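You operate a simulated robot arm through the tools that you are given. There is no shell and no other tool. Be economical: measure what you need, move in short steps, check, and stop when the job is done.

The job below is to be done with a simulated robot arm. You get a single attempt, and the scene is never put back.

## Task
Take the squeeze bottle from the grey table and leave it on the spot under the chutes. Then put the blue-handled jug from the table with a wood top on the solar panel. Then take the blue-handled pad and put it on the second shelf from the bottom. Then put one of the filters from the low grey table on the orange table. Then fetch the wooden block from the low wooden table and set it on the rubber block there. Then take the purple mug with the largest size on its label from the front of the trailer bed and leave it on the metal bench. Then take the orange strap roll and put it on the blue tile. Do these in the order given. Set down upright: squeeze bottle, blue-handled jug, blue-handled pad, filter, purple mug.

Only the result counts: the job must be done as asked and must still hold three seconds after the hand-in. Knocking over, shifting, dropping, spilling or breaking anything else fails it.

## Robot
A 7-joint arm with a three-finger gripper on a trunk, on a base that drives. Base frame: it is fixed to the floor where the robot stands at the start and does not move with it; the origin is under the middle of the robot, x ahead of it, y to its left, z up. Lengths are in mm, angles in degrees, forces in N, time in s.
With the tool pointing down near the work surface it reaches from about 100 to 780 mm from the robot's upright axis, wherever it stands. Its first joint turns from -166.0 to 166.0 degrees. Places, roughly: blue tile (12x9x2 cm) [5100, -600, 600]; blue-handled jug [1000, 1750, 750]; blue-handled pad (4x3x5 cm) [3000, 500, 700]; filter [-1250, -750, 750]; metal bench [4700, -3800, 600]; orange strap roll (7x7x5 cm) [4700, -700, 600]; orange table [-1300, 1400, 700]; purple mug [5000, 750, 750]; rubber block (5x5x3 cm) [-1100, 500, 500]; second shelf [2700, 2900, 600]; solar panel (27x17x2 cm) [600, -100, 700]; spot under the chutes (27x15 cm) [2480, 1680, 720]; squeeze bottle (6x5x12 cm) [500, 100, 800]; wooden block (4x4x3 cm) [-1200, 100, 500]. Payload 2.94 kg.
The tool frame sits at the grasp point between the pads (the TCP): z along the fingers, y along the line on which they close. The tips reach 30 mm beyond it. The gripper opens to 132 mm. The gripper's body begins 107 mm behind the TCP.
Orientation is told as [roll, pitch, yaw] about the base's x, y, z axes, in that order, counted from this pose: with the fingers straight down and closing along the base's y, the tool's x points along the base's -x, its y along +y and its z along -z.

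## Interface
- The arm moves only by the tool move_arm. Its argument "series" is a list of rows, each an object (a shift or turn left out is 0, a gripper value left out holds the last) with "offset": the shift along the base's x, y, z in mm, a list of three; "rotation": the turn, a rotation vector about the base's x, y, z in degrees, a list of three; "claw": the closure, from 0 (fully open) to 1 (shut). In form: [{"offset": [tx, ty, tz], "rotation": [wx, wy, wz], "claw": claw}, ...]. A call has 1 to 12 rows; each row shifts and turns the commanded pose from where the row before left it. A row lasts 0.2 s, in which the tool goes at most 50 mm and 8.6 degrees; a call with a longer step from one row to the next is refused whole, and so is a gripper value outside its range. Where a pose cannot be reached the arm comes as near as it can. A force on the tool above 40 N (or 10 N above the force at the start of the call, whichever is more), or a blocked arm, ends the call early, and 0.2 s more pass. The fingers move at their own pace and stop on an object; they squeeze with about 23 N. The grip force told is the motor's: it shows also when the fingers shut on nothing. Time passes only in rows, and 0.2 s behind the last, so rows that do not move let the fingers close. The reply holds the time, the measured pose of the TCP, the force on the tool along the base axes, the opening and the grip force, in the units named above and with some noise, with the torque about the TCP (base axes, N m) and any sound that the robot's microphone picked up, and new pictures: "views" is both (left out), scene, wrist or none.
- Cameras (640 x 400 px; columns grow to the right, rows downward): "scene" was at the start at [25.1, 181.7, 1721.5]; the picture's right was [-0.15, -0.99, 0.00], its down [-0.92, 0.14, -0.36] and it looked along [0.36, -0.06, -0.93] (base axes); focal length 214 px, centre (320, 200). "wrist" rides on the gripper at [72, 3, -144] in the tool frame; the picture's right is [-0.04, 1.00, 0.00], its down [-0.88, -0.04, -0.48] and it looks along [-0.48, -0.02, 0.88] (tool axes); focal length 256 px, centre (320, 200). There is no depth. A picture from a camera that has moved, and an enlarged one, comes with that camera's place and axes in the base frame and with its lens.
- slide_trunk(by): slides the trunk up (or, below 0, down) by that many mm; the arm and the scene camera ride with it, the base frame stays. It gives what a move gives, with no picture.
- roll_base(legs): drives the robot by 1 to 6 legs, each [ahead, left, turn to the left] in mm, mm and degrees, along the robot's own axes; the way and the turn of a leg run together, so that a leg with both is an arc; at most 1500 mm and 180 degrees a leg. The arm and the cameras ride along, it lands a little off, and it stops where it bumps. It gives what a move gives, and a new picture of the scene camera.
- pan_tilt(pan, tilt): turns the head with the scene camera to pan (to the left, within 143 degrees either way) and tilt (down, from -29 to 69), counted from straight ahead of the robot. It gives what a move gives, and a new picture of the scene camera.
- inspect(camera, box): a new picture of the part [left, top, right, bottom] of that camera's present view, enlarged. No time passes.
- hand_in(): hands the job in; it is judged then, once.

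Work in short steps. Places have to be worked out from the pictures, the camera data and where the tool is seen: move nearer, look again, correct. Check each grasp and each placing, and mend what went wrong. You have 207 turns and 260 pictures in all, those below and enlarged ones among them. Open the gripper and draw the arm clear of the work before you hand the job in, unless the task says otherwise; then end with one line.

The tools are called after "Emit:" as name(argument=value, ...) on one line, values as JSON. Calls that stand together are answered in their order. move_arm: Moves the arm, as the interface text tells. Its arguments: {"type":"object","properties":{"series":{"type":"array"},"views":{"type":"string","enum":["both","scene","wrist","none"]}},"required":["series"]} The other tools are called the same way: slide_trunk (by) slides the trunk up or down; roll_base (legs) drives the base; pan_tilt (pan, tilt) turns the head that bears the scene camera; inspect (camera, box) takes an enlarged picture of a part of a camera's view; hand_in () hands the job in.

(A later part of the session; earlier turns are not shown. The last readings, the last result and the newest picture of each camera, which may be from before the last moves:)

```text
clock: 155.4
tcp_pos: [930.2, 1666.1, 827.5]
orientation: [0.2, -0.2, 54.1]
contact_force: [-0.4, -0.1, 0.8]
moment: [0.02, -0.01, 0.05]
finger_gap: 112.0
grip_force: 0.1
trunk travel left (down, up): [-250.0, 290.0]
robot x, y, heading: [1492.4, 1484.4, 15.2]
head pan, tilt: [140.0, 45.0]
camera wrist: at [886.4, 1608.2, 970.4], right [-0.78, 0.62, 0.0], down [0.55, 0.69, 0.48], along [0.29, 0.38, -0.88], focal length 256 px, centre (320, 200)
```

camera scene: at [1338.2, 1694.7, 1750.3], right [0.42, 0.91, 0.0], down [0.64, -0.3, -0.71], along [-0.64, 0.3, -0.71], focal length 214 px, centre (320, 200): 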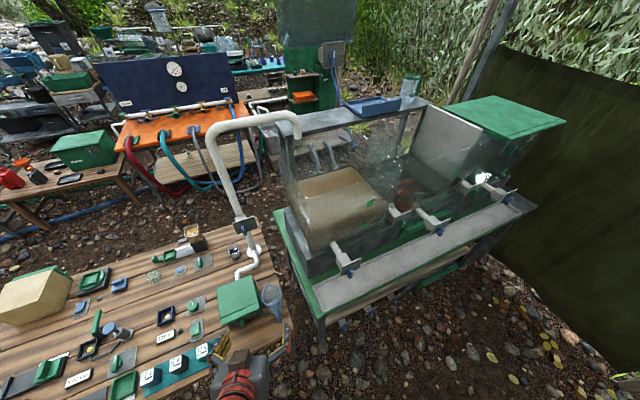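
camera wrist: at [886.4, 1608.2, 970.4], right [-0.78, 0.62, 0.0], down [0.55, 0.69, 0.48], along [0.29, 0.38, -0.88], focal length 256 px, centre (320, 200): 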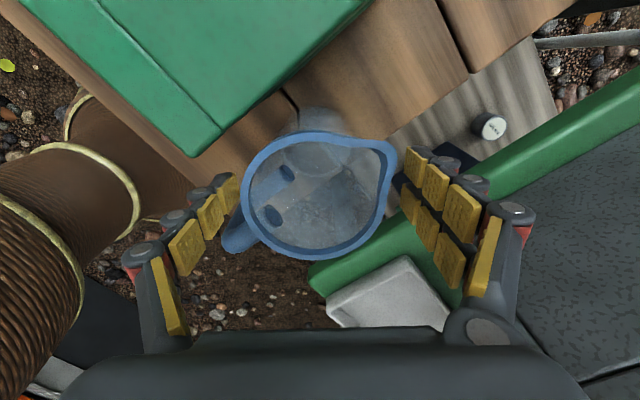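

Both fingers straddle the rim without contact; down another 42 mm.

Emit:
move_arm(series=[{"offset": [1, -1, -15]}, {"offset": [0, 0, -15]}, {"offset": [0, 0, -12]}, {"offset": [0, 0, 0]}], views="wrist")

```text
clock: 156.4
tcp_pos: [932.7, 1665.4, 784.2]
orientation: [0.2, -0.1, 54.2]
contact_force: [-0.1, -0.2, 0.9]
moment: [0.01, -0.01, -0.03]
finger_gap: 112.2
grip_force: 0.1
trunk travel left (down, up): [-250.0, 290.0]
robot x, y, heading: [1490.2, 1485.5, 15.5]
head pan, tilt: [140.0, 45.0]
camera wrist: at [888.0, 1608.5, 928.6], right [-0.78, 0.62, 0.0], down [0.55, 0.69, 0.48], along [0.29, 0.38, -0.88], focal length 256 px, centre (320, 200)
```

wrist: 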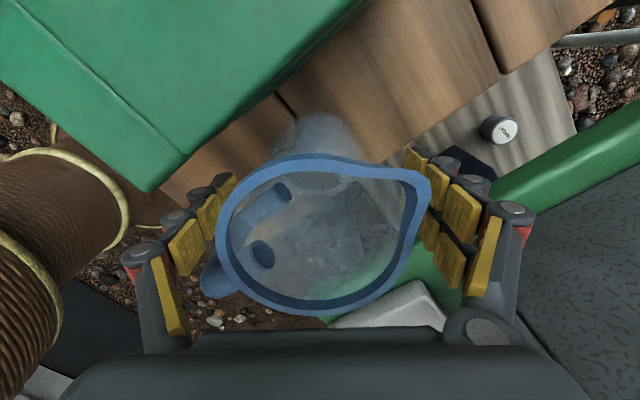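

Closing on the jug.

Emit:
move_arm(series=[{"claw": 1}, {"claw": 1}, {"claw": 1}, {"claw": 1}, {"claw": 1}, {"claw": 1}], views="wrist")

```text
clock: 157.8
tcp_pos: [932.8, 1666.4, 785.7]
orientation: [0.2, 0.0, 54.1]
contact_force: [1.1, -0.7, 2.0]
moment: [-0.13, -0.11, 0.0]
finger_gap: 73.4
grip_force: 22.6
trunk travel left (down, up): [-250.0, 290.0]
robot x, y, heading: [1493.0, 1482.4, 15.2]
head pan, tilt: [140.0, 45.0]
camera wrist: at [888.1, 1608.3, 929.0], right [-0.78, 0.62, 0.0], down [0.55, 0.69, 0.48], along [0.29, 0.38, -0.88], focal length 256 px, centre (320, 200)
```

wrist: 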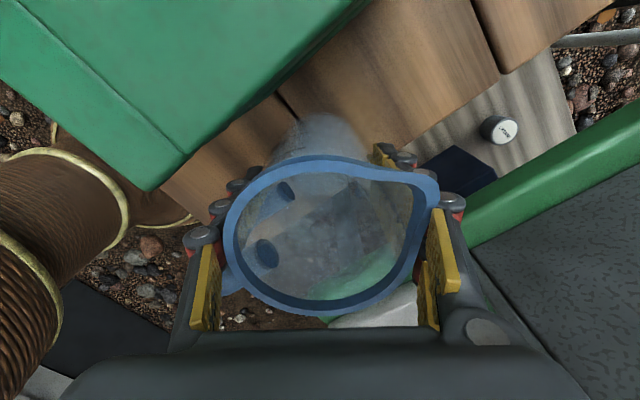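

Gripped (gap 73). Lifting straight up.

Emit:
move_arm(series=[{"offset": [0, 0, 10]}, {"offset": [0, 0, 25]}, {"offset": [0, 0, 40]}, {"offset": [0, 0, 45]}, {"offset": [0, 0, 45]}, {"offset": [0, 0, 45]}, {"offset": [0, 0, 45]}, {"offset": [0, 0, 0]}], views="wrist")

Emit:
inspect(camera="scene", box=[140, 200, 340, 360])

```text
clock: 159.6
tcp_pos: [932.8, 1666.0, 1039.0]
orientation: [0.2, -0.2, 54.1]
contact_force: [0.6, 0.1, -0.7]
moment: [-0.03, 0.03, -0.02]
finger_gap: 73.2
grip_force: 23.3
trunk travel left (down, up): [-250.0, 290.0]
robot x, y, heading: [1494.6, 1485.2, 15.2]
head pan, tilt: [140.0, 45.0]
camera wrist: at [888.1, 1608.9, 1183.4], right [-0.78, 0.62, 0.0], down [0.55, 0.69, 0.48], along [0.29, 0.38, -0.88], focal length 256 px, centre (320, 200)
```

wrist: 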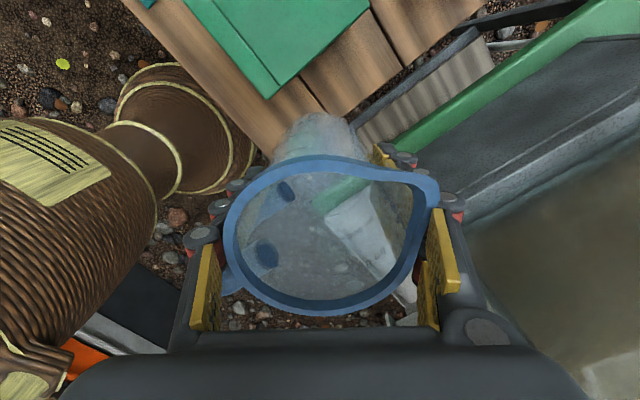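

```text
2.50 times, centred on (240, 280) of scene
camera zoom: at [1338.9, 1695.0, 1750.3], right [0.42, 0.91, 0.0], down [0.64, -0.3, -0.71], along [-0.64, 0.3, -0.71], focal length 536 px, centre (520, 0)
```

zoom: 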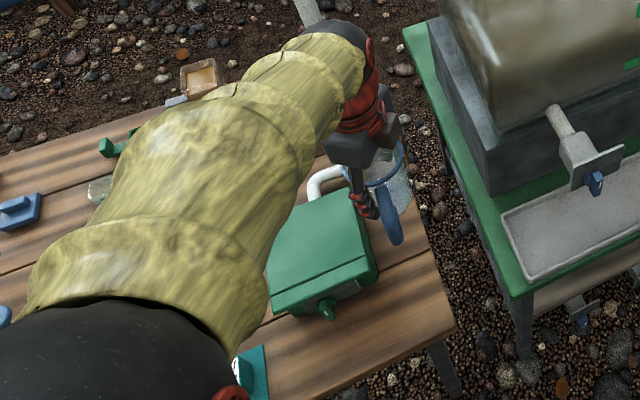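

The jug is up and upright. I retract, then drive down the corridor toward the grey table's far side, near the solar panel (centre about (637, −92)).

Emit:
move_arm(series=[{"offset": [40, -13, 5]}, {"offset": [40, -13, 5]}, {"offset": [40, -13, 0]}, {"offset": [38, -12, 0]}, {"offset": [0, 0, 0]}], views="none")

Emit:
roll_base(legs=[[103, -220, 0], [-211, -772, 0], [-211, -772, 0]])

```text
clock: 160.8
tcp_pos: [1093.3, 1617.8, 1049.5]
orientation: [0.3, -0.2, 54.1]
contact_force: [0.5, -0.1, 0.0]
moment: [0.02, 0.06, 0.0]
finger_gap: 73.6
grip_force: 23.1
trunk travel left (down, up): [-250.0, 290.0]
robot x, y, heading: [1492.8, 1485.8, 15.3]
head pan, tilt: [140.0, 45.0]
```

```text
clock: 170.4
tcp_pos: [1273.7, -187.2, 1049.0]
orientation: [0.2, -0.1, 55.3]
contact_force: [-0.3, 0.6, -1.0]
moment: [0.02, 0.02, 0.05]
finger_gap: 73.3
grip_force: 23.1
trunk travel left (down, up): [-250.0, 290.0]
robot x, y, heading: [1676.0, -312.4, 16.4]
head pan, tilt: [140.0, 45.0]
camera scene: at [1519.1, -105.5, 1750.4], right [0.4, 0.92, 0.0], down [0.65, -0.28, -0.71], along [-0.65, 0.28, -0.71], focal length 214 px, centre (320, 200)
```

scene: 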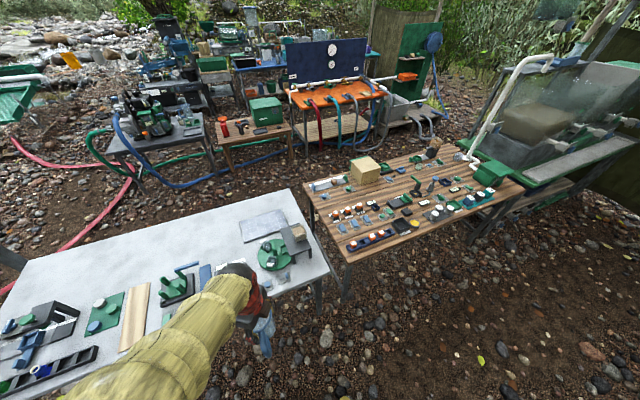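

Clear way; I approach the table so the panel comes within reach.

Emit:
roll_base(legs=[[-362, 118, 0]])

```text
clock: 172.9
tcp_pos: [892.8, -176.4, 1048.6]
orientation: [0.1, -0.1, 54.9]
contact_force: [1.0, -0.8, -0.3]
moment: [0.02, 0.02, 0.01]
finger_gap: 73.4
grip_force: 23.0
trunk travel left (down, up): [-250.0, 290.0]
robot x, y, heading: [1294.8, -301.1, 16.3]
head pan, tilt: [140.0, 45.0]
camera scene: at [1137.5, -96.5, 1750.3], right [0.41, 0.91, 0.0], down [0.65, -0.29, -0.71], along [-0.65, 0.29, -0.71], focal length 214 px, centre (320, 200)
```

scene: 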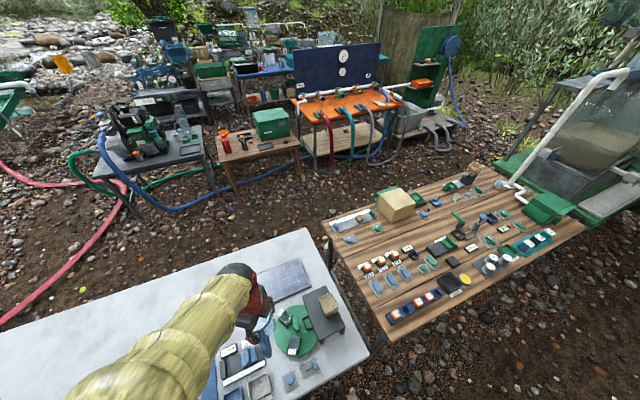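

Reaching out over the panel.

Emit:
move_arm(series=[{"offset": [-43, 14, -5]}, {"offset": [-43, 14, -5]}, {"offset": [-43, 14, -10]}, {"offset": [-43, 14, -15]}, {"offset": [-42, 14, -20]}, {"offset": [-42, 14, -20]}, {"offset": [0, 0, 0]}], views="both")

Emit:
inspect(camera="scene", box=[210, 220, 370, 340])

```text
clock: 174.5
tcp_pos: [636.4, -92.0, 975.6]
orientation: [0.2, -0.1, 55.0]
contact_force: [0.7, -0.5, -0.2]
moment: [0.01, 0.01, 0.0]
finger_gap: 73.4
grip_force: 22.9
trunk travel left (down, up): [-250.0, 290.0]
robot x, y, heading: [1295.0, -303.6, 15.9]
head pan, tilt: [140.0, 45.0]
camera scene: at [1137.5, -96.4, 1750.3], right [0.41, 0.91, 0.0], down [0.65, -0.29, -0.71], along [-0.65, 0.29, -0.71], focal length 214 px, centre (320, 200)
camera wrist: at [591.7, -149.7, 1118.8], right [-0.79, 0.61, 0.0], down [0.54, 0.69, 0.48], along [0.29, 0.38, -0.88], focal length 256 px, centre (320, 200)
```

scene: 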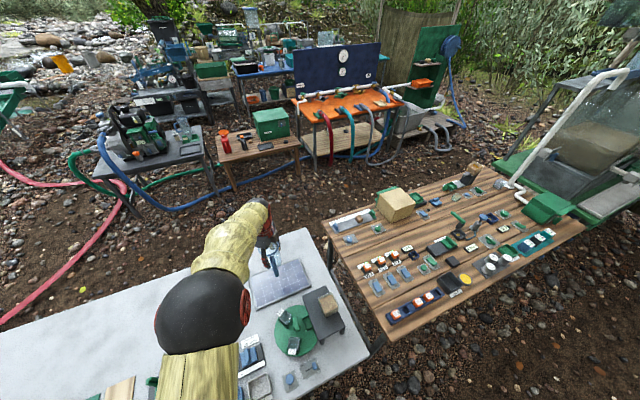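
wrist: 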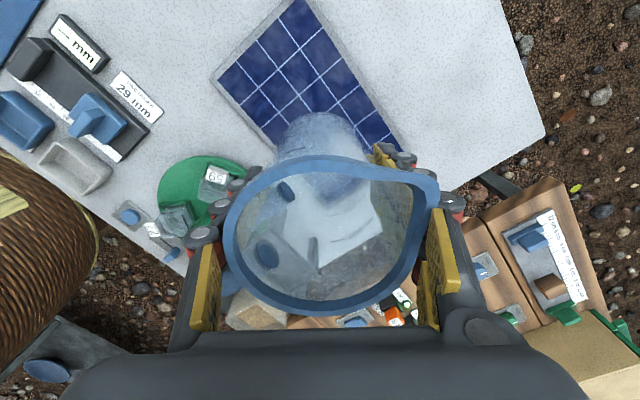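

```text
3.33 times, centred on (290, 280) of scene
camera zoom: at [1137.5, -96.4, 1750.3], right [0.41, 0.91, 0.0], down [0.65, -0.29, -0.71], along [-0.65, 0.29, -0.71], focal length 715 px, centre (420, -67)
```

zoom: 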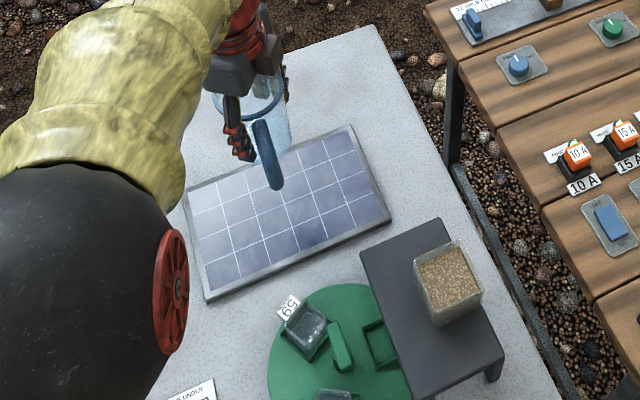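

The panel centre is about (643, −91). I descend to 830, then in small steps until contact.

Emit:
move_arm(series=[{"offset": [6, 0, -45]}, {"offset": [0, 0, -45]}, {"offset": [0, 0, -40]}, {"offset": [0, 0, -15]}, {"offset": [0, 0, 0]}], views="wrist")

```text
clock: 175.7
tcp_pos: [641.4, -93.6, 829.1]
orientation: [0.1, -0.1, 54.9]
contact_force: [-0.6, -0.2, -0.6]
moment: [0.0, 0.02, 0.02]
finger_gap: 73.3
grip_force: 22.7
trunk travel left (down, up): [-250.0, 290.0]
robot x, y, heading: [1295.1, -305.8, 16.0]
head pan, tilt: [140.0, 45.0]
camera wrist: at [597.5, -151.6, 972.6], right [-0.79, 0.61, 0.0], down [0.54, 0.69, 0.48], along [0.29, 0.38, -0.88], focal length 256 px, centre (320, 200)
```

wrist: 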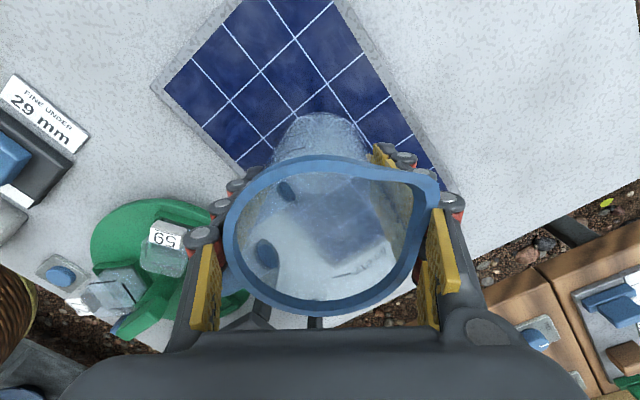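

Positioned over the panel. Small steps down.

Emit:
move_arm(series=[{"offset": [0, 0, -5]}, {"offset": [0, 0, -5]}, {"offset": [0, 0, -5]}, {"offset": [0, 0, 0]}], views="none")

Emit:
move_arm(series=[{"offset": [0, 0, -3]}, {"offset": [0, 0, -3]}, {"offset": [0, 0, 0]}], views="none")

```text
clock: 176.7
tcp_pos: [643.3, -93.2, 814.5]
orientation: [0.1, -0.2, 54.9]
contact_force: [-0.3, 0.5, -1.1]
moment: [-0.01, 0.03, -0.01]
finger_gap: 73.1
grip_force: 22.1
trunk travel left (down, up): [-250.0, 290.0]
robot x, y, heading: [1292.0, -297.4, 15.9]
head pan, tilt: [140.0, 45.0]
```

```text
clock: 177.5
tcp_pos: [642.6, -90.9, 809.2]
orientation: [0.2, -0.1, 54.9]
contact_force: [-0.2, -0.5, -1.7]
moment: [0.02, 0.03, -0.01]
finger_gap: 73.4
grip_force: 22.7
trunk travel left (down, up): [-250.0, 290.0]
robot x, y, heading: [1295.2, -304.5, 16.4]
head pan, tilt: [140.0, 45.0]
```

Emit:
move_arm(series=[{"offset": [0, 0, -2.5]}, {"offset": [0, 0, -2.5]}, {"offset": [0, 0, 0]}], views="none")

Emit:
move_arm(series=[{"offset": [0, 0, -2]}, {"offset": [0, 0, -2]}, {"offset": [0, 0, 0]}], views="none")

```text
clock: 178.3
tcp_pos: [642.6, -91.5, 803.6]
orientation: [0.2, -0.1, 54.8]
contact_force: [-0.6, -0.1, -0.1]
moment: [-0.03, 0.01, -0.01]
finger_gap: 73.3
grip_force: 22.8
trunk travel left (down, up): [-250.0, 290.0]
robot x, y, heading: [1296.1, -300.7, 16.1]
head pan, tilt: [140.0, 45.0]
```

```text
clock: 179.1
tcp_pos: [642.5, -92.6, 800.1]
orientation: [0.2, -0.1, 54.9]
contact_force: [-0.3, -0.2, -0.5]
moment: [0.01, 0.03, 0.02]
finger_gap: 73.4
grip_force: 23.2
trunk travel left (down, up): [-250.0, 290.0]
robot x, y, heading: [1293.9, -304.4, 15.9]
head pan, tilt: [140.0, 45.0]
```

No contact yet; continuing (I write after each pair of small steps).

Emit:
move_arm(series=[{"offset": [0, 0, -2]}, {"offset": [0, 0, -2]}, {"offset": [0, 0, 0]}], views="none")

Emit:
move_arm(series=[{"offset": [0, 0, -2]}, {"offset": [0, 0, -2]}, {"offset": [0, 0, 0]}], views="wrist")

```text
clock: 179.9
tcp_pos: [641.8, -92.7, 798.3]
orientation: [0.4, -0.2, 54.9]
contact_force: [2.2, -2.4, 17.0]
moment: [-0.45, -0.38, -0.04]
finger_gap: 73.4
grip_force: 23.1
trunk travel left (down, up): [-250.0, 290.0]
robot x, y, heading: [1293.7, -305.4, 16.3]
head pan, tilt: [140.0, 45.0]
```

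```text
clock: 180.7
tcp_pos: [642.8, -92.2, 793.3]
orientation: [0.3, -0.1, 55.0]
contact_force: [1.7, -1.9, 16.2]
moment: [-0.4, -0.26, -0.08]
finger_gap: 73.0
grip_force: 22.7
trunk travel left (down, up): [-250.0, 290.0]
robot x, y, heading: [1292.7, -300.8, 16.1]
head pan, tilt: [140.0, 45.0]
camera wrist: at [599.1, -150.6, 936.6], right [-0.79, 0.61, 0.01], down [0.54, 0.69, 0.48], along [0.29, 0.38, -0.88], focal length 256 px, centre (320, 200)
```

wrist: 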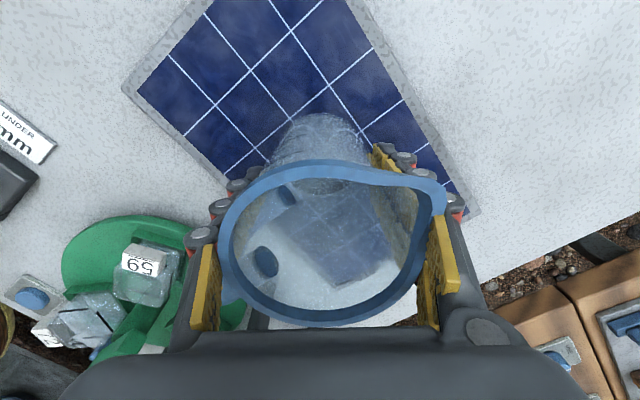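

Contact: the jug sits on the panel. Opening.

Emit:
move_arm(series=[{"claw": 0.4}, {"claw": 0.3}, {"claw": 0.2}, {"claw": 0.15}, {"claw": 0.15}], views="wrist")

```text
clock: 181.9
tcp_pos: [641.9, -92.9, 791.2]
orientation: [0.2, -0.1, 54.9]
contact_force: [-0.1, 0.4, 0.3]
moment: [-0.02, 0.01, -0.01]
finger_gap: 112.1
grip_force: 0.1
trunk travel left (down, up): [-250.0, 290.0]
robot x, y, heading: [1293.0, -298.9, 16.2]
head pan, tilt: [140.0, 45.0]
camera wrist: at [598.8, -150.3, 935.6], right [-0.79, 0.61, 0.0], down [0.54, 0.69, 0.48], along [0.29, 0.38, -0.88], focal length 256 px, centre (320, 200)
```

wrist: 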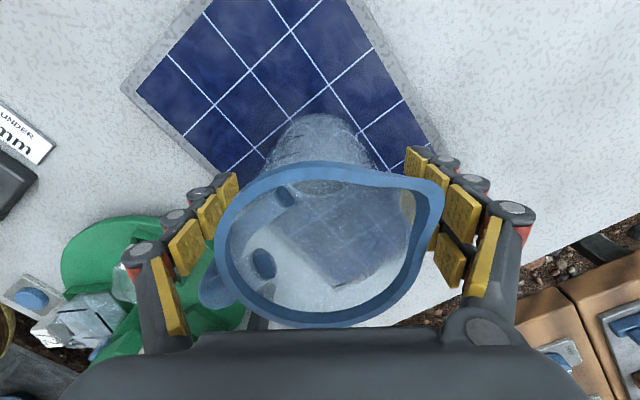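

Standing free. Open fully, lift straight up, and check.

Emit:
move_arm(series=[{"claw": 0}, {"claw": 0}, {"offset": [0, 0, 10]}, {"offset": [0, 0, 20]}, {"offset": [0, 0, 40]}, {"offset": [0, 0, 45]}, {"offset": [0, 0, 45]}, {"offset": [0, 0, 45]}, {"offset": [0, 0, 0]}], views="wrist")

Emit:
inspect(camera="scene", box=[210, 220, 370, 340])

```text
clock: 183.9
tcp_pos: [641.2, -90.1, 995.7]
orientation: [0.2, 0.0, 54.9]
contact_force: [-0.3, 0.1, -1.0]
moment: [0.01, -0.01, -0.01]
finger_gap: 131.8
grip_force: 0.0
trunk travel left (down, up): [-250.0, 290.0]
robot x, y, heading: [1299.1, -306.1, 16.5]
head pan, tilt: [140.0, 45.0]
camera wrist: at [598.0, -146.9, 1141.1], right [-0.79, 0.61, 0.0], down [0.54, 0.69, 0.48], along [0.29, 0.38, -0.88], focal length 256 px, centre (320, 200)
```

wrist: 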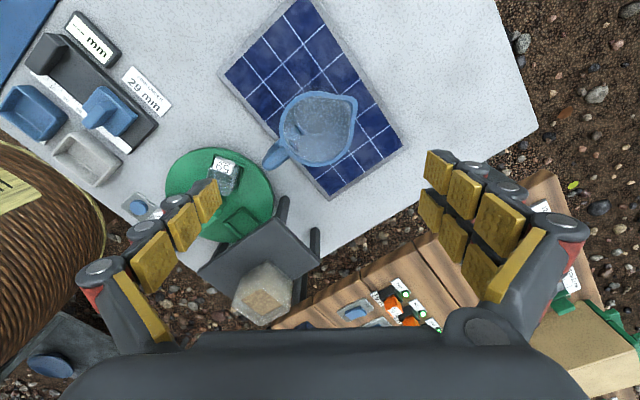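

```text
3.33 times, centred on (290, 280) of scene
camera zoom: at [1137.7, -96.6, 1750.3], right [0.41, 0.91, 0.0], down [0.65, -0.29, -0.71], along [-0.65, 0.29, -0.71], focal length 715 px, centre (420, -67)
```

zoom: 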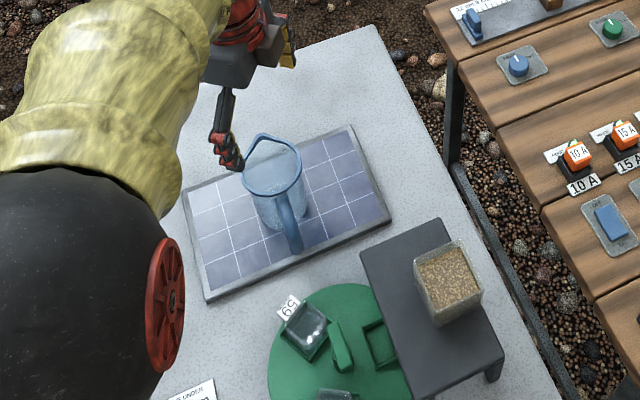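

Task 2 is done: the jug stands on the panel. Now I retract, back into the corridor and look at the bench for the blue-handled pad.

Emit:
move_arm(series=[{"offset": [43, -14, 15]}, {"offset": [43, -14, 15]}, {"offset": [43, -14, 10]}, {"offset": [43, -14, 0]}, {"offset": [43, -14, 0]}, {"offset": [43, -14, 0]}, {"offset": [0, 0, 0]}], views="none")

Emit:
roll_base(legs=[[480, 0, 0], [0, 0, -155]])

Emit:
pan_tilt(pan=143, tilt=30)

```text
clock: 185.5
tcp_pos: [903.1, -174.2, 1033.6]
orientation: [0.2, -0.1, 54.9]
contact_force: [0.9, -0.3, 0.0]
moment: [0.0, 0.02, 0.03]
finger_gap: 132.0
grip_force: 0.0
trunk travel left (down, up): [-250.0, 290.0]
robot x, y, heading: [1290.3, -304.2, 16.4]
head pan, tilt: [140.0, 45.0]
```

```text
clock: 194.5
tcp_pos: [2159.3, -93.8, 1032.6]
orientation: [0.2, -0.1, -95.8]
contact_force: [-0.3, -0.4, 0.7]
moment: [0.01, -0.03, -0.03]
finger_gap: 131.9
grip_force: 0.0
trunk travel left (down, up): [-250.0, 290.0]
robot x, y, heading: [1753.8, -174.2, -134.3]
head pan, tilt: [140.0, 45.0]
camera scene: at [1993.3, -276.2, 1750.4], right [0.09, -1.0, 0.0], down [-0.7, -0.07, -0.71], along [0.7, 0.07, -0.71], focal length 214 px, centre (320, 200)
```

scene: 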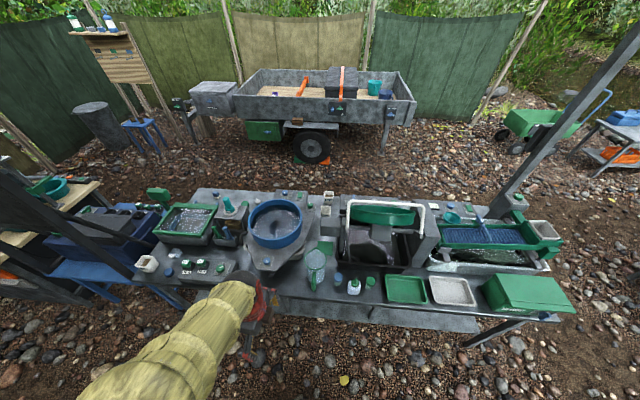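

```text
clock: 195.3
tcp_pos: [2160.2, -93.2, 1033.7]
orientation: [0.2, -0.1, -95.9]
contact_force: [1.0, 0.2, -0.4]
moment: [-0.02, 0.04, 0.01]
finger_gap: 131.9
grip_force: 0.1
trunk travel left (down, up): [-250.0, 290.0]
robot x, y, heading: [1752.5, -172.8, -134.7]
head pan, tilt: [143.0, 30.0]
camera scene: at [2001.8, -270.7, 1772.9], right [0.15, -0.99, 0.0], down [-0.5, -0.07, -0.87], along [0.86, 0.13, -0.5], focal length 214 px, centre (320, 200)
```

scene: 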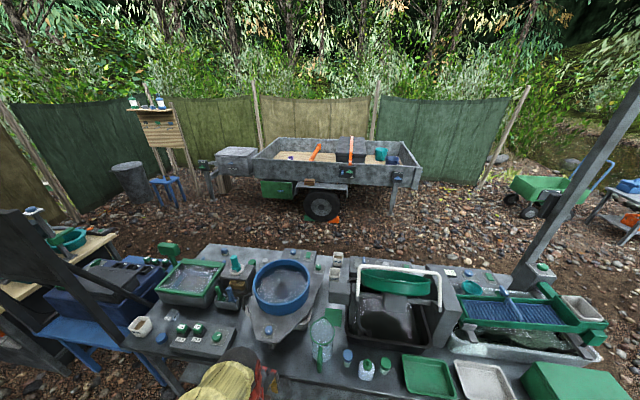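

Emit:
inspect(camera="scene", box=[140, 230, 300, 350])

```text
3.33 times, centred on (220, 290) of scene
camera zoom: at [2001.8, -270.7, 1772.9], right [0.15, -0.99, 0.0], down [-0.5, -0.07, -0.87], along [0.86, 0.13, -0.5], focal length 715 px, centre (653, -100)
```

zoom: 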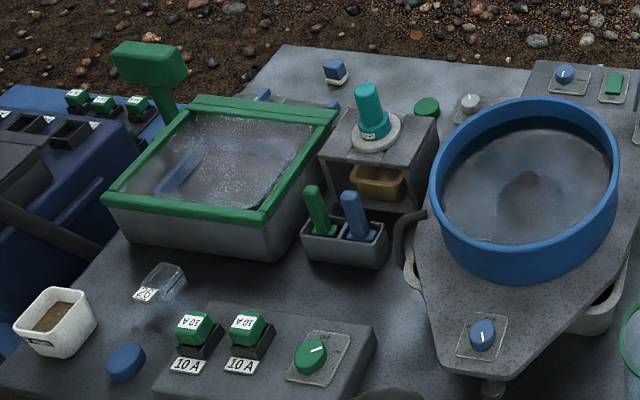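

The blue-handled pad sits at the bench's back edge near (2991, 544), best reached from behind the bench. I drive around the bench's right end.

Emit:
roll_base(legs=[[913, 964, 0], [-241, 744, 0]])

Emit:
roll_base(legs=[[-737, 678, 0]])

```text
clock: 205.9
tcp_pos: [2958.7, -1756.6, 1031.6]
orientation: [0.2, -0.1, -93.7]
contact_force: [0.0, 0.0, 0.1]
moment: [0.03, 0.0, -0.01]
finger_gap: 131.9
grip_force: 0.0
trunk travel left (down, up): [-250.0, 290.0]
robot x, y, heading: [2557.2, -1848.5, -132.5]
head pan, tilt: [143.0, 30.0]
camera scene: at [2807.4, -1940.0, 1772.9], right [0.18, -0.98, 0.0], down [-0.49, -0.09, -0.87], along [0.85, 0.16, -0.5], focal length 214 px, centre (320, 200)
```

scene: 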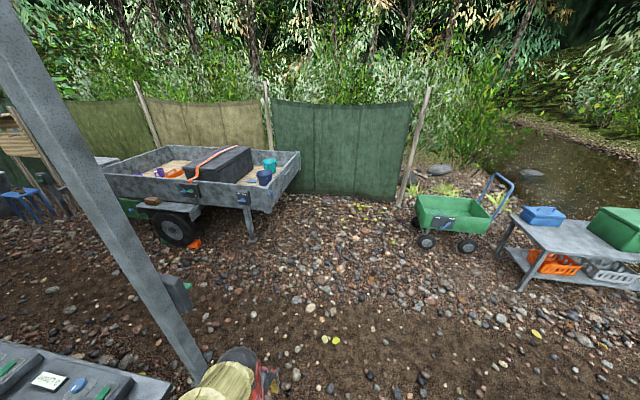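

```text
clock: 211.2
tcp_pos: [3980.4, -1675.6, 1032.3]
orientation: [0.3, -0.1, -94.4]
contact_force: [1.3, 0.2, -0.4]
moment: [-0.02, 0.01, 0.0]
finger_gap: 132.1
grip_force: 0.0
trunk travel left (down, up): [-250.0, 290.0]
robot x, y, heading: [3579.6, -1766.2, -133.1]
head pan, tilt: [143.0, 30.0]
camera scene: at [3827.0, -1858.3, 1772.9], right [0.17, -0.98, 0.0], down [-0.49, -0.09, -0.87], along [0.85, 0.15, -0.5], focal length 214 px, centre (320, 200)
```

scene: 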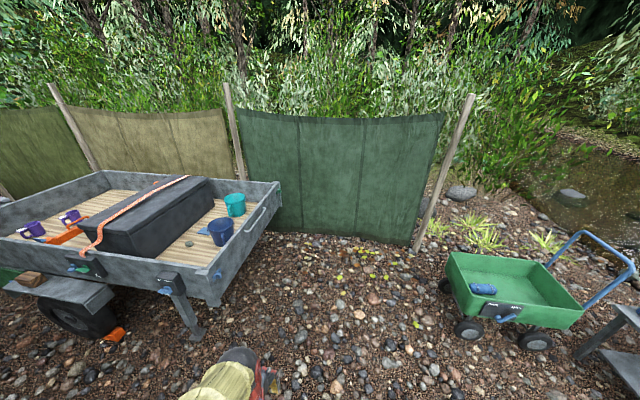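

Behind the bench now. I turn so the arm faces back toward the bench and drive along to the pad.

Emit:
roll_base(legs=[[60, 0, 0], [0, 0, 156]])

```text
clock: 218.4
tcp_pos: [3140.3, -1700.1, 1032.8]
orientation: [0.2, -0.1, 57.8]
contact_force: [-0.4, 0.4, -0.2]
moment: [-0.02, -0.04, 0.0]
finger_gap: 132.0
grip_force: 0.2
trunk travel left (down, up): [-250.0, 290.0]
robot x, y, heading: [3540.2, -1808.0, 18.9]
head pan, tilt: [143.0, 30.0]
camera scene: at [3360.3, -1612.1, 1773.0], right [0.31, 0.95, 0.0], down [0.48, -0.15, -0.87], along [-0.82, 0.27, -0.5], focal length 214 px, centre (320, 200)
```

scene: 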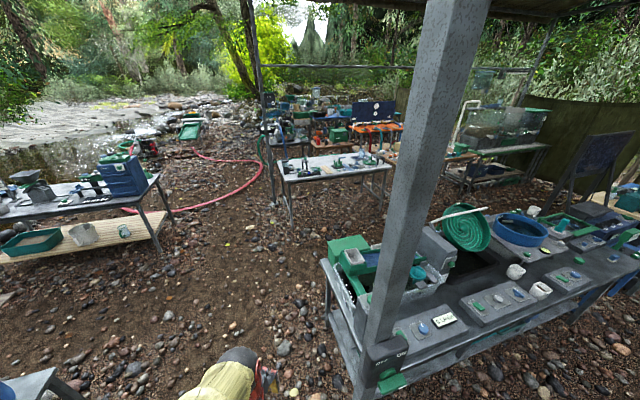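

I swing wide of the pole, then run along behind the bench.

Emit:
roll_base(legs=[[440, 175, 0], [297, 945, 0], [297, 945, 0]])

Emit:
pan_tilt(pan=143, tilt=45)

```text
clock: 230.8
tcp_pos: [3429.0, 605.8, 1032.7]
orientation: [0.1, -0.2, 58.5]
contact_force: [0.2, 0.3, 0.0]
moment: [-0.01, -0.01, -0.02]
finger_gap: 132.1
grip_force: 0.0
trunk travel left (down, up): [-250.0, 290.0]
robot x, y, heading: [3829.5, 501.5, 19.5]
head pan, tilt: [143.0, 30.0]
camera scene: at [3648.9, 697.3, 1772.9], right [0.3, 0.95, 0.0], down [0.48, -0.15, -0.87], along [-0.83, 0.26, -0.5], focal length 214 px, centre (320, 200)
```

scene: 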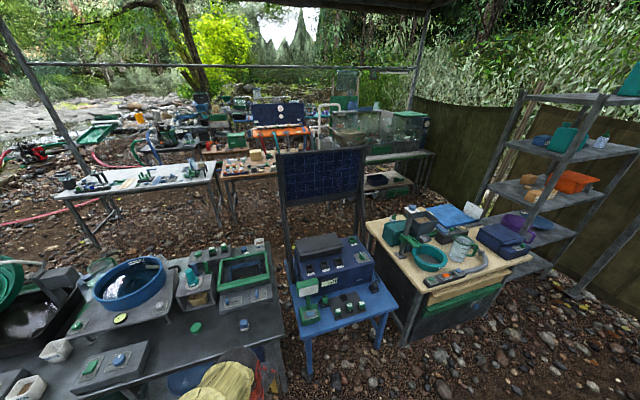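

```text
clock: 231.6
tcp_pos: [3430.0, 607.3, 1032.7]
orientation: [0.2, 0.0, 58.5]
contact_force: [0.5, -0.1, -0.3]
moment: [0.01, -0.03, 0.01]
finger_gap: 131.7
grip_force: 0.1
trunk travel left (down, up): [-250.0, 290.0]
robot x, y, heading: [3826.2, 501.9, 19.8]
head pan, tilt: [143.0, 45.0]
camera scene: at [3657.6, 694.4, 1750.4], right [0.3, 0.95, 0.0], down [0.67, -0.21, -0.71], along [-0.68, 0.21, -0.71], focal length 214 px, centre (320, 200)
```

scene: 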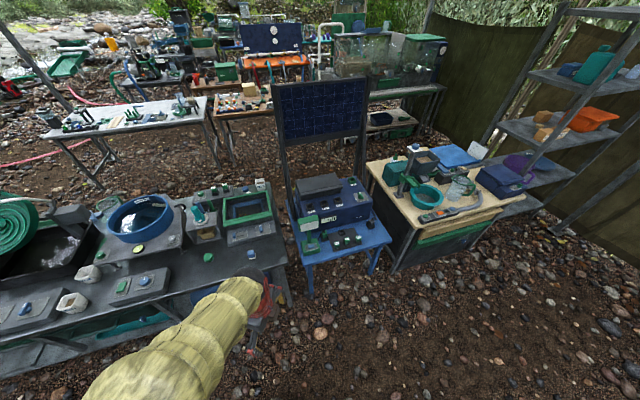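

From here both the pad and the shelf rack are reachable. I zoom onto the pad.

Emit:
inspect(camera="scene", box=[190, 190, 310, 300])

Emit:
move_arm(series=[{"offset": [-40, 0, 0]}, {"offset": [-40, -5, 0]}, {"offset": [0, 0, 0]}], views="wrist")

```text
3.64 times, centred on (250, 245) of scene
camera zoom: at [3657.6, 694.4, 1750.4], right [0.3, 0.95, 0.0], down [0.67, -0.21, -0.71], along [-0.68, 0.21, -0.71], focal length 780 px, centre (574, 36)
```

zoom: 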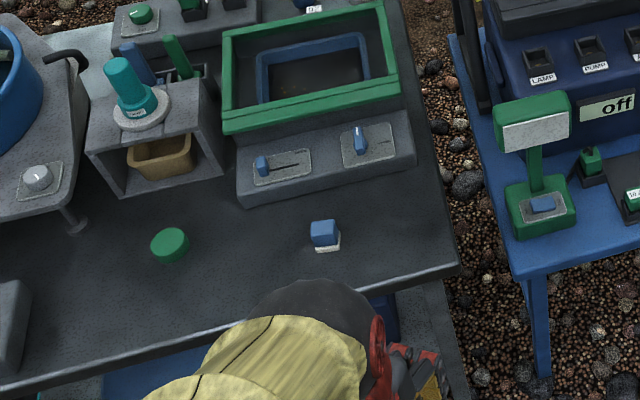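

```text
clock: 232.4
tcp_pos: [3349.7, 601.1, 1031.3]
orientation: [0.2, -0.2, 58.4]
contact_force: [-0.3, 0.3, 0.7]
moment: [0.01, 0.0, 0.02]
finger_gap: 132.2
grip_force: 0.0
trunk travel left (down, up): [-250.0, 290.0]
robot x, y, heading: [3826.3, 501.2, 19.7]
head pan, tilt: [143.0, 45.0]
camera wrist: at [3309.3, 540.8, 1174.8], right [-0.83, 0.56, 0.0], down [0.49, 0.73, 0.48], along [0.26, 0.4, -0.88], focal length 256 px, centre (320, 200)
```

wrist: 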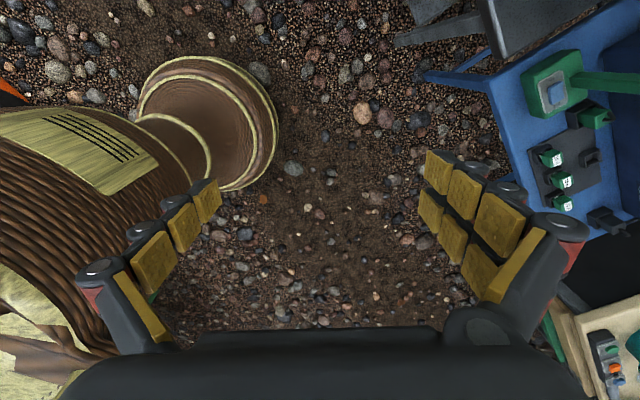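

Pad is near (2978, 530). Before choosing the grasp tilt, I inspect the rack where it must go.

Emit:
pan_tilt(pan=110, tilt=30)

Emit:
inspect(camera="scene", box=[260, 80, 480, 320])

```text
clock: 233.4
tcp_pos: [3349.4, 601.6, 1031.2]
orientation: [0.3, -0.2, 58.5]
contact_force: [-0.8, 0.8, 1.1]
moment: [0.01, -0.01, 0.02]
finger_gap: 132.0
grip_force: 0.0
trunk travel left (down, up): [-250.0, 290.0]
robot x, y, heading: [3822.8, 501.6, 20.0]
head pan, tilt: [110.0, 30.0]
camera scene: at [3677.4, 739.8, 1772.9], right [0.77, 0.64, 0.0], down [0.32, -0.38, -0.87], along [-0.55, 0.67, -0.5], focal length 214 px, centre (320, 200)
```

scene: 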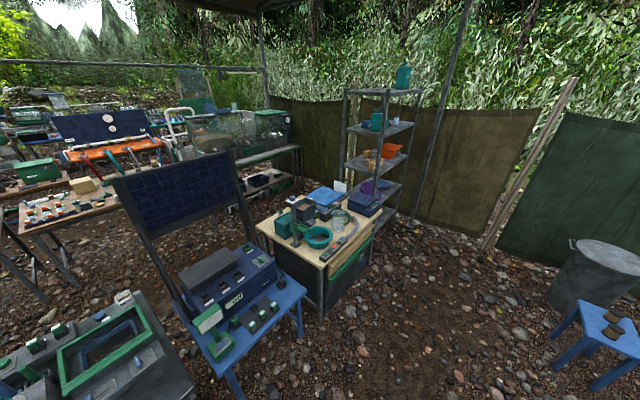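

```text
1.67 times, centred on (370, 200) of scene
camera zoom: at [3677.4, 739.8, 1772.9], right [0.77, 0.64, 0.0], down [0.32, -0.38, -0.87], along [-0.55, 0.67, -0.5], focal length 358 px, centre (237, 200)
```

zoom: 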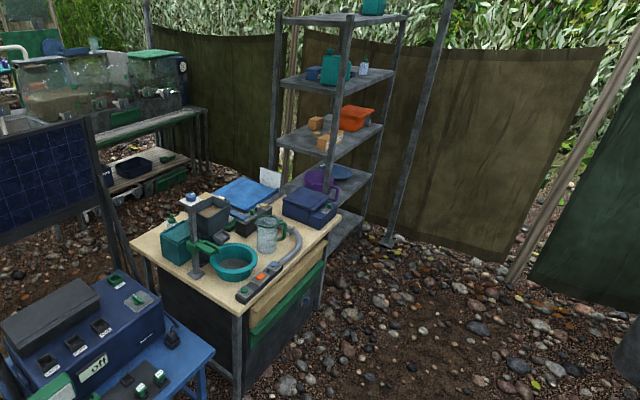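

The rack's long side faces +x with ~350 mm shelf spacing, so I'll carry the pad with a 45° tilted tool throughout. I yaw the tool outward and pitch it 45°.

Emit:
move_arm(series=[{"rotation": [0, 0, 8.3]}, {"rotation": [0, 0, 8.3]}, {"rotation": [0, 0, 8.3]}, {"rotation": [0, 0, 8.3]}, {"rotation": [0, 0, 8.3]}, {"rotation": [0, 0, 8.3]}, {"rotation": [0, 0, 8.3]}, {"rotation": [0, 0, 8.3]}, {"rotation": [0, 0, 8.3]}, {"rotation": [0, 0, 8.3]}, {"rotation": [0, 0, 8.3]}, {"rotation": [0, 0, 8.3]}], views="none")

Emit:
move_arm(series=[{"rotation": [0, 0, 8.3]}, {"rotation": [0, 0, 4]}, {"offset": [-10, 0, 0], "rotation": [1.3, 7.39, 0]}, {"offset": [-10, 0, 0], "rotation": [1.3, 7.39, 0]}, {"offset": [-10, 0, 0], "rotation": [1.3, 7.39, 0]}, {"offset": [-10, 0, 0], "rotation": [1.3, 7.39, 0]}, {"offset": [-10, 0, 0], "rotation": [1.3, 7.39, 0]}, {"offset": [-10, 0, 0], "rotation": [1.3, 7.39, 0]}, {"offset": [0, 0, 0]}], views="wrist")

```text
clock: 236.0
tcp_pos: [3349.3, 601.1, 1032.9]
orientation: [0.2, -0.1, 158.2]
contact_force: [-0.2, 0.0, 0.3]
moment: [0.03, 0.0, 0.01]
finger_gap: 132.0
grip_force: 0.0
trunk travel left (down, up): [-250.0, 290.0]
robot x, y, heading: [3828.9, 500.4, 19.7]
head pan, tilt: [110.0, 30.0]
```

```text
clock: 238.0
tcp_pos: [3289.7, 598.5, 1030.2]
orientation: [-0.2, -45.1, 170.6]
contact_force: [-0.3, -0.6, -0.7]
moment: [0.04, 0.05, -0.03]
finger_gap: 132.1
grip_force: 0.0
trunk travel left (down, up): [-250.0, 290.0]
robot x, y, heading: [3831.5, 498.9, 19.7]
head pan, tilt: [110.0, 30.0]
camera wrist: at [3439.8, 571.3, 1081.5], right [-0.2, -0.98, 0.03], down [-0.27, 0.08, 0.96], along [-0.94, 0.18, -0.28], focal length 256 px, centre (320, 200)
```

wrist: 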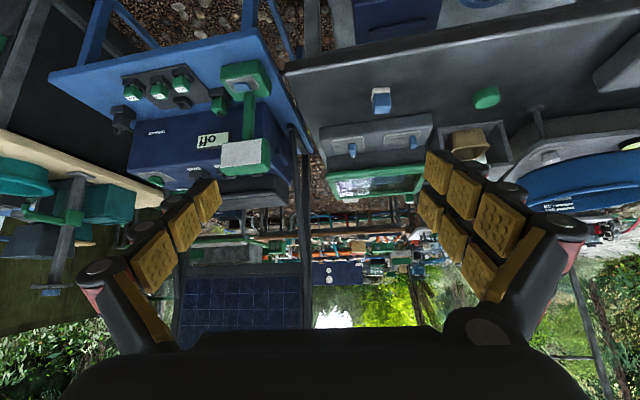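

Emit:
inspect(camera="wrist", box=[340, 60, 420, 140])

```text
5.00 times, centred on (380, 100) of wrist
camera zoom: at [3439.8, 571.3, 1081.5], right [-0.2, -0.98, 0.03], down [-0.27, 0.08, 0.96], along [-0.94, 0.18, -0.28], focal length 1280 px, centre (20, 700)
```

zoom: 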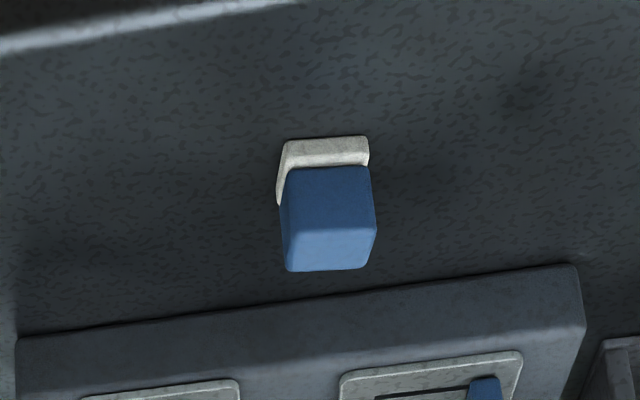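

Triangulating gives the pad at (2988, 526) with its base at z≈725. I move the base nearer and lower the trunk 200 mm.

Emit:
roll_base(legs=[[-262, 9, 0]])

Emit:
slide_trunk(by=-200)

Emit:
move_arm(series=[{"rotation": [0, 0, 7]}, {"offset": [0, 0, 0]}], views="wrist")

```text
clock: 239.9
tcp_pos: [3039.1, 514.1, 1030.9]
orientation: [-0.2, -45.1, 171.1]
contact_force: [-0.4, 0.0, -0.3]
moment: [0.0, -0.02, 0.01]
finger_gap: 132.0
grip_force: 0.1
trunk travel left (down, up): [-250.0, 290.0]
robot x, y, heading: [3576.4, 418.7, 20.5]
head pan, tilt: [110.0, 30.0]
camera scene: at [3424.5, 656.8, 1773.0], right [0.76, 0.65, 0.0], down [0.32, -0.38, -0.87], along [-0.56, 0.66, -0.5], focal length 214 px, centre (320, 200)
```

scene: 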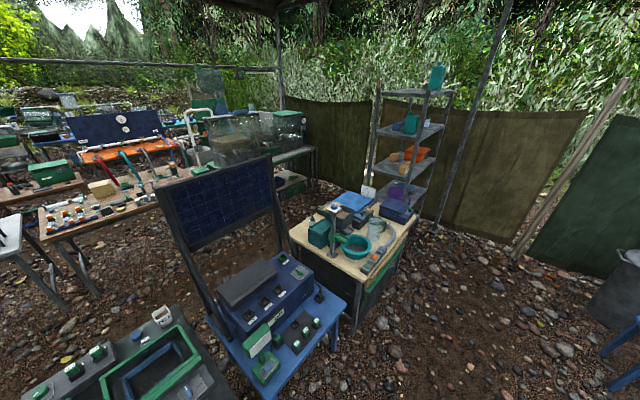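

```text
clock: 242.0
tcp_pos: [3038.2, 513.4, 832.9]
orientation: [-0.1, -45.3, 171.1]
contact_force: [-0.6, -0.9, -0.1]
moment: [0.0, 0.0, -0.01]
finger_gap: 132.0
grip_force: 0.0
trunk travel left (down, up): [-50.0, 490.0]
robot x, y, heading: [3577.3, 419.3, 20.3]
head pan, tilt: [110.0, 30.0]
```

```text
clock: 242.6
tcp_pos: [3040.4, 512.2, 831.8]
orientation: [-0.2, -45.2, 178.1]
contact_force: [1.8, 0.1, -0.2]
moment: [0.01, 0.12, 0.02]
finger_gap: 132.0
grip_force: 0.0
trunk travel left (down, up): [-50.0, 490.0]
robot x, y, heading: [3574.2, 419.6, 20.1]
head pan, tilt: [110.0, 30.0]
camera wrist: at [3193.3, 504.4, 882.9], right [-0.06, -1.0, 0.03], down [-0.28, 0.05, 0.96], along [-0.96, 0.05, -0.28], focal length 256 px, centre (320, 200)
```

wrist: 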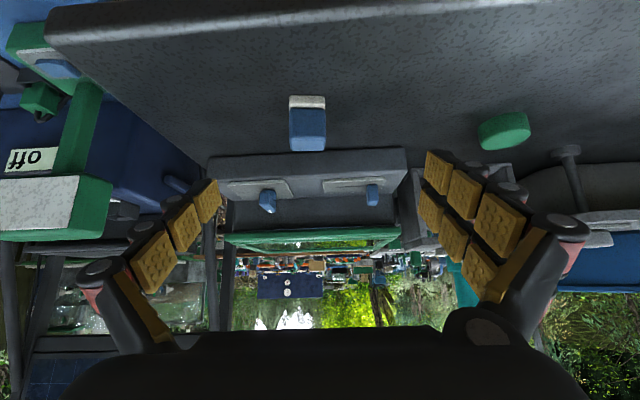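

Pad handle lines up at (2986, 524). Advancing to grasp it at z≈757.

Emit:
move_arm(series=[{"offset": [-8, 6, -25]}, {"offset": [-20, 6, -25]}, {"offset": [-25, 1, -25]}, {"offset": [0, 0, 0]}], views="wrist")

```text
clock: 243.6
tcp_pos: [2985.6, 524.6, 755.8]
orientation: [-0.2, -45.3, 178.1]
contact_force: [-1.3, 0.0, 0.4]
moment: [-0.04, 0.02, -0.04]
finger_gap: 131.9
grip_force: 0.1
trunk travel left (down, up): [-50.0, 490.0]
robot x, y, heading: [3574.5, 415.2, 20.3]
head pan, tilt: [110.0, 30.0]
camera wrist: at [3138.7, 516.6, 806.2], right [-0.07, -1.0, 0.03], down [-0.28, 0.05, 0.96], along [-0.96, 0.05, -0.28], focal length 256 px, centre (320, 200)
```

wrist: 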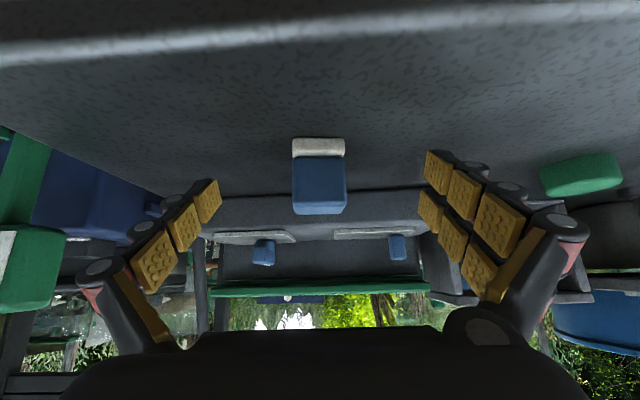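

Well aligned. Closing and lifting.

Emit:
move_arm(series=[{"claw": 1}, {"claw": 1}, {"claw": 1}, {"claw": 1}, {"claw": 1}, {"claw": 1}, {"claw": 1}], views="none")

Emit:
move_arm(series=[{"offset": [0, 0, 10]}, {"offset": [0, 0, 30]}, {"offset": [15, 0, 40]}, {"offset": [30, 0, 30]}, {"offset": [0, 0, 0]}], views="wrist")

```text
clock: 245.2
tcp_pos: [2987.3, 524.9, 757.6]
orientation: [-0.1, -45.3, 178.1]
contact_force: [-0.2, -1.2, 3.4]
moment: [-0.14, 0.03, 0.0]
finger_gap: 33.5
grip_force: 15.8
trunk travel left (down, up): [-50.0, 490.0]
robot x, y, heading: [3581.5, 419.7, 20.2]
head pan, tilt: [110.0, 30.0]
```

```text
clock: 246.4
tcp_pos: [3031.8, 525.6, 868.6]
orientation: [-0.1, -45.1, 178.1]
contact_force: [-0.4, 0.7, -0.7]
moment: [-0.02, 0.0, 0.02]
finger_gap: 33.2
grip_force: 22.8
trunk travel left (down, up): [-50.0, 490.0]
robot x, y, heading: [3576.8, 420.7, 20.2]
head pan, tilt: [110.0, 30.0]
camera wrist: at [3183.4, 517.0, 918.8], right [-0.07, -1.0, 0.03], down [-0.28, 0.05, 0.96], along [-0.96, 0.05, -0.28], focal length 256 px, centre (320, 200)
```

wrist: 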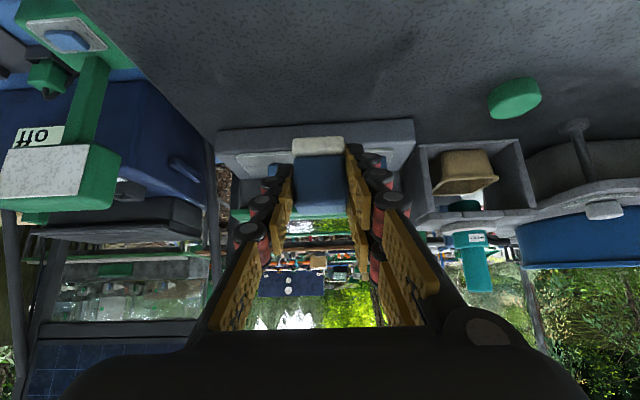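

The pad is held. I drive back a bit and up toward the rack.

Emit:
roll_base(legs=[[318, 75, 0], [324, 1026, 0], [324, 1026, 0]])

Emit:
pan_tilt(pan=143, tilt=30)

```text
clock: 258.9
tcp_pos: [3205.5, 2868.6, 868.0]
orientation: [-0.2, -45.2, 178.1]
contact_force: [0.2, 0.0, -0.6]
moment: [-0.02, -0.01, -0.03]
finger_gap: 33.0
grip_force: 23.1
trunk travel left (down, up): [-50.0, 490.0]
robot x, y, heading: [3751.9, 2762.7, 20.0]
head pan, tilt: [110.0, 30.0]
camera scene: at [3600.7, 2999.4, 1573.0], right [0.76, 0.64, 0.0], down [0.32, -0.38, -0.87], along [-0.56, 0.66, -0.5], focal length 214 px, centre (320, 200)
```

scene: 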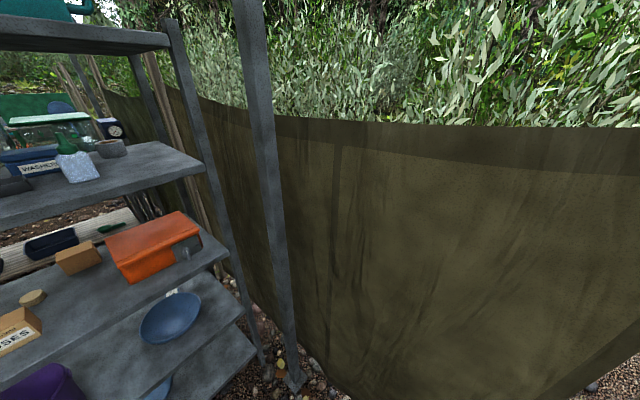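

```text
clock: 259.9
tcp_pos: [3205.6, 2868.5, 868.4]
orientation: [-0.1, -45.0, 178.0]
contact_force: [0.8, -0.6, 0.3]
moment: [-0.01, -0.01, 0.0]
finger_gap: 33.0
grip_force: 23.3
trunk travel left (down, up): [-50.0, 490.0]
robot x, y, heading: [3752.6, 2764.6, 20.2]
head pan, tilt: [143.0, 30.0]
camera scene: at [3572.4, 2956.7, 1573.0], right [0.29, 0.96, 0.0], down [0.48, -0.15, -0.87], along [-0.83, 0.25, -0.5], focal length 214 px, centre (320, 200)
```

scene: 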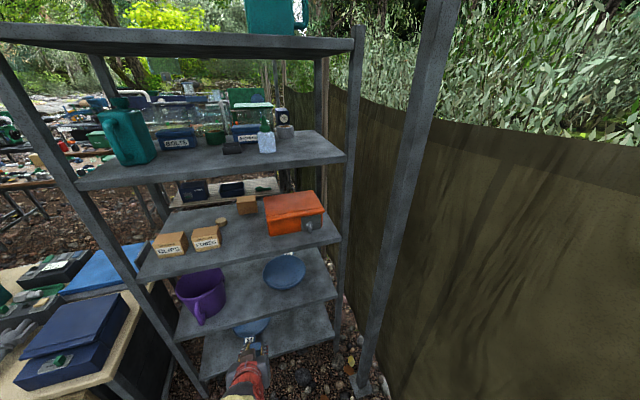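

A fine view: the second shelf from the bottom carries a purple mug and a blue pan, with free space at about (2880, 2820). I lower the trunk fully and bring the pad to about z 725 outside the rack first.

Emit:
slide_trunk(by=-50)

Emit:
move_arm(series=[{"offset": [-10, 0, -30]}, {"offset": [-10, 0, -30]}, {"offset": [-10, 0, -30]}, {"offset": [0, 0, 0]}], views="none")

```text
clock: 260.8
tcp_pos: [3206.2, 2868.7, 817.9]
orientation: [-0.1, -45.1, 177.9]
contact_force: [-0.1, -0.1, -0.6]
moment: [0.01, 0.01, 0.04]
finger_gap: 33.0
grip_force: 23.0
trunk travel left (down, up): [0.0, 540.0]
robot x, y, heading: [3751.5, 2758.1, 20.0]
head pan, tilt: [143.0, 30.0]
```

```text
clock: 261.8
tcp_pos: [3174.9, 2870.4, 726.7]
orientation: [-0.2, -45.2, 178.1]
contact_force: [0.8, -0.2, -0.6]
moment: [0.0, 0.01, 0.03]
finger_gap: 32.7
grip_force: 23.1
trunk travel left (down, up): [0.0, 540.0]
robot x, y, heading: [3751.4, 2761.8, 20.2]
head pan, tilt: [143.0, 30.0]
```

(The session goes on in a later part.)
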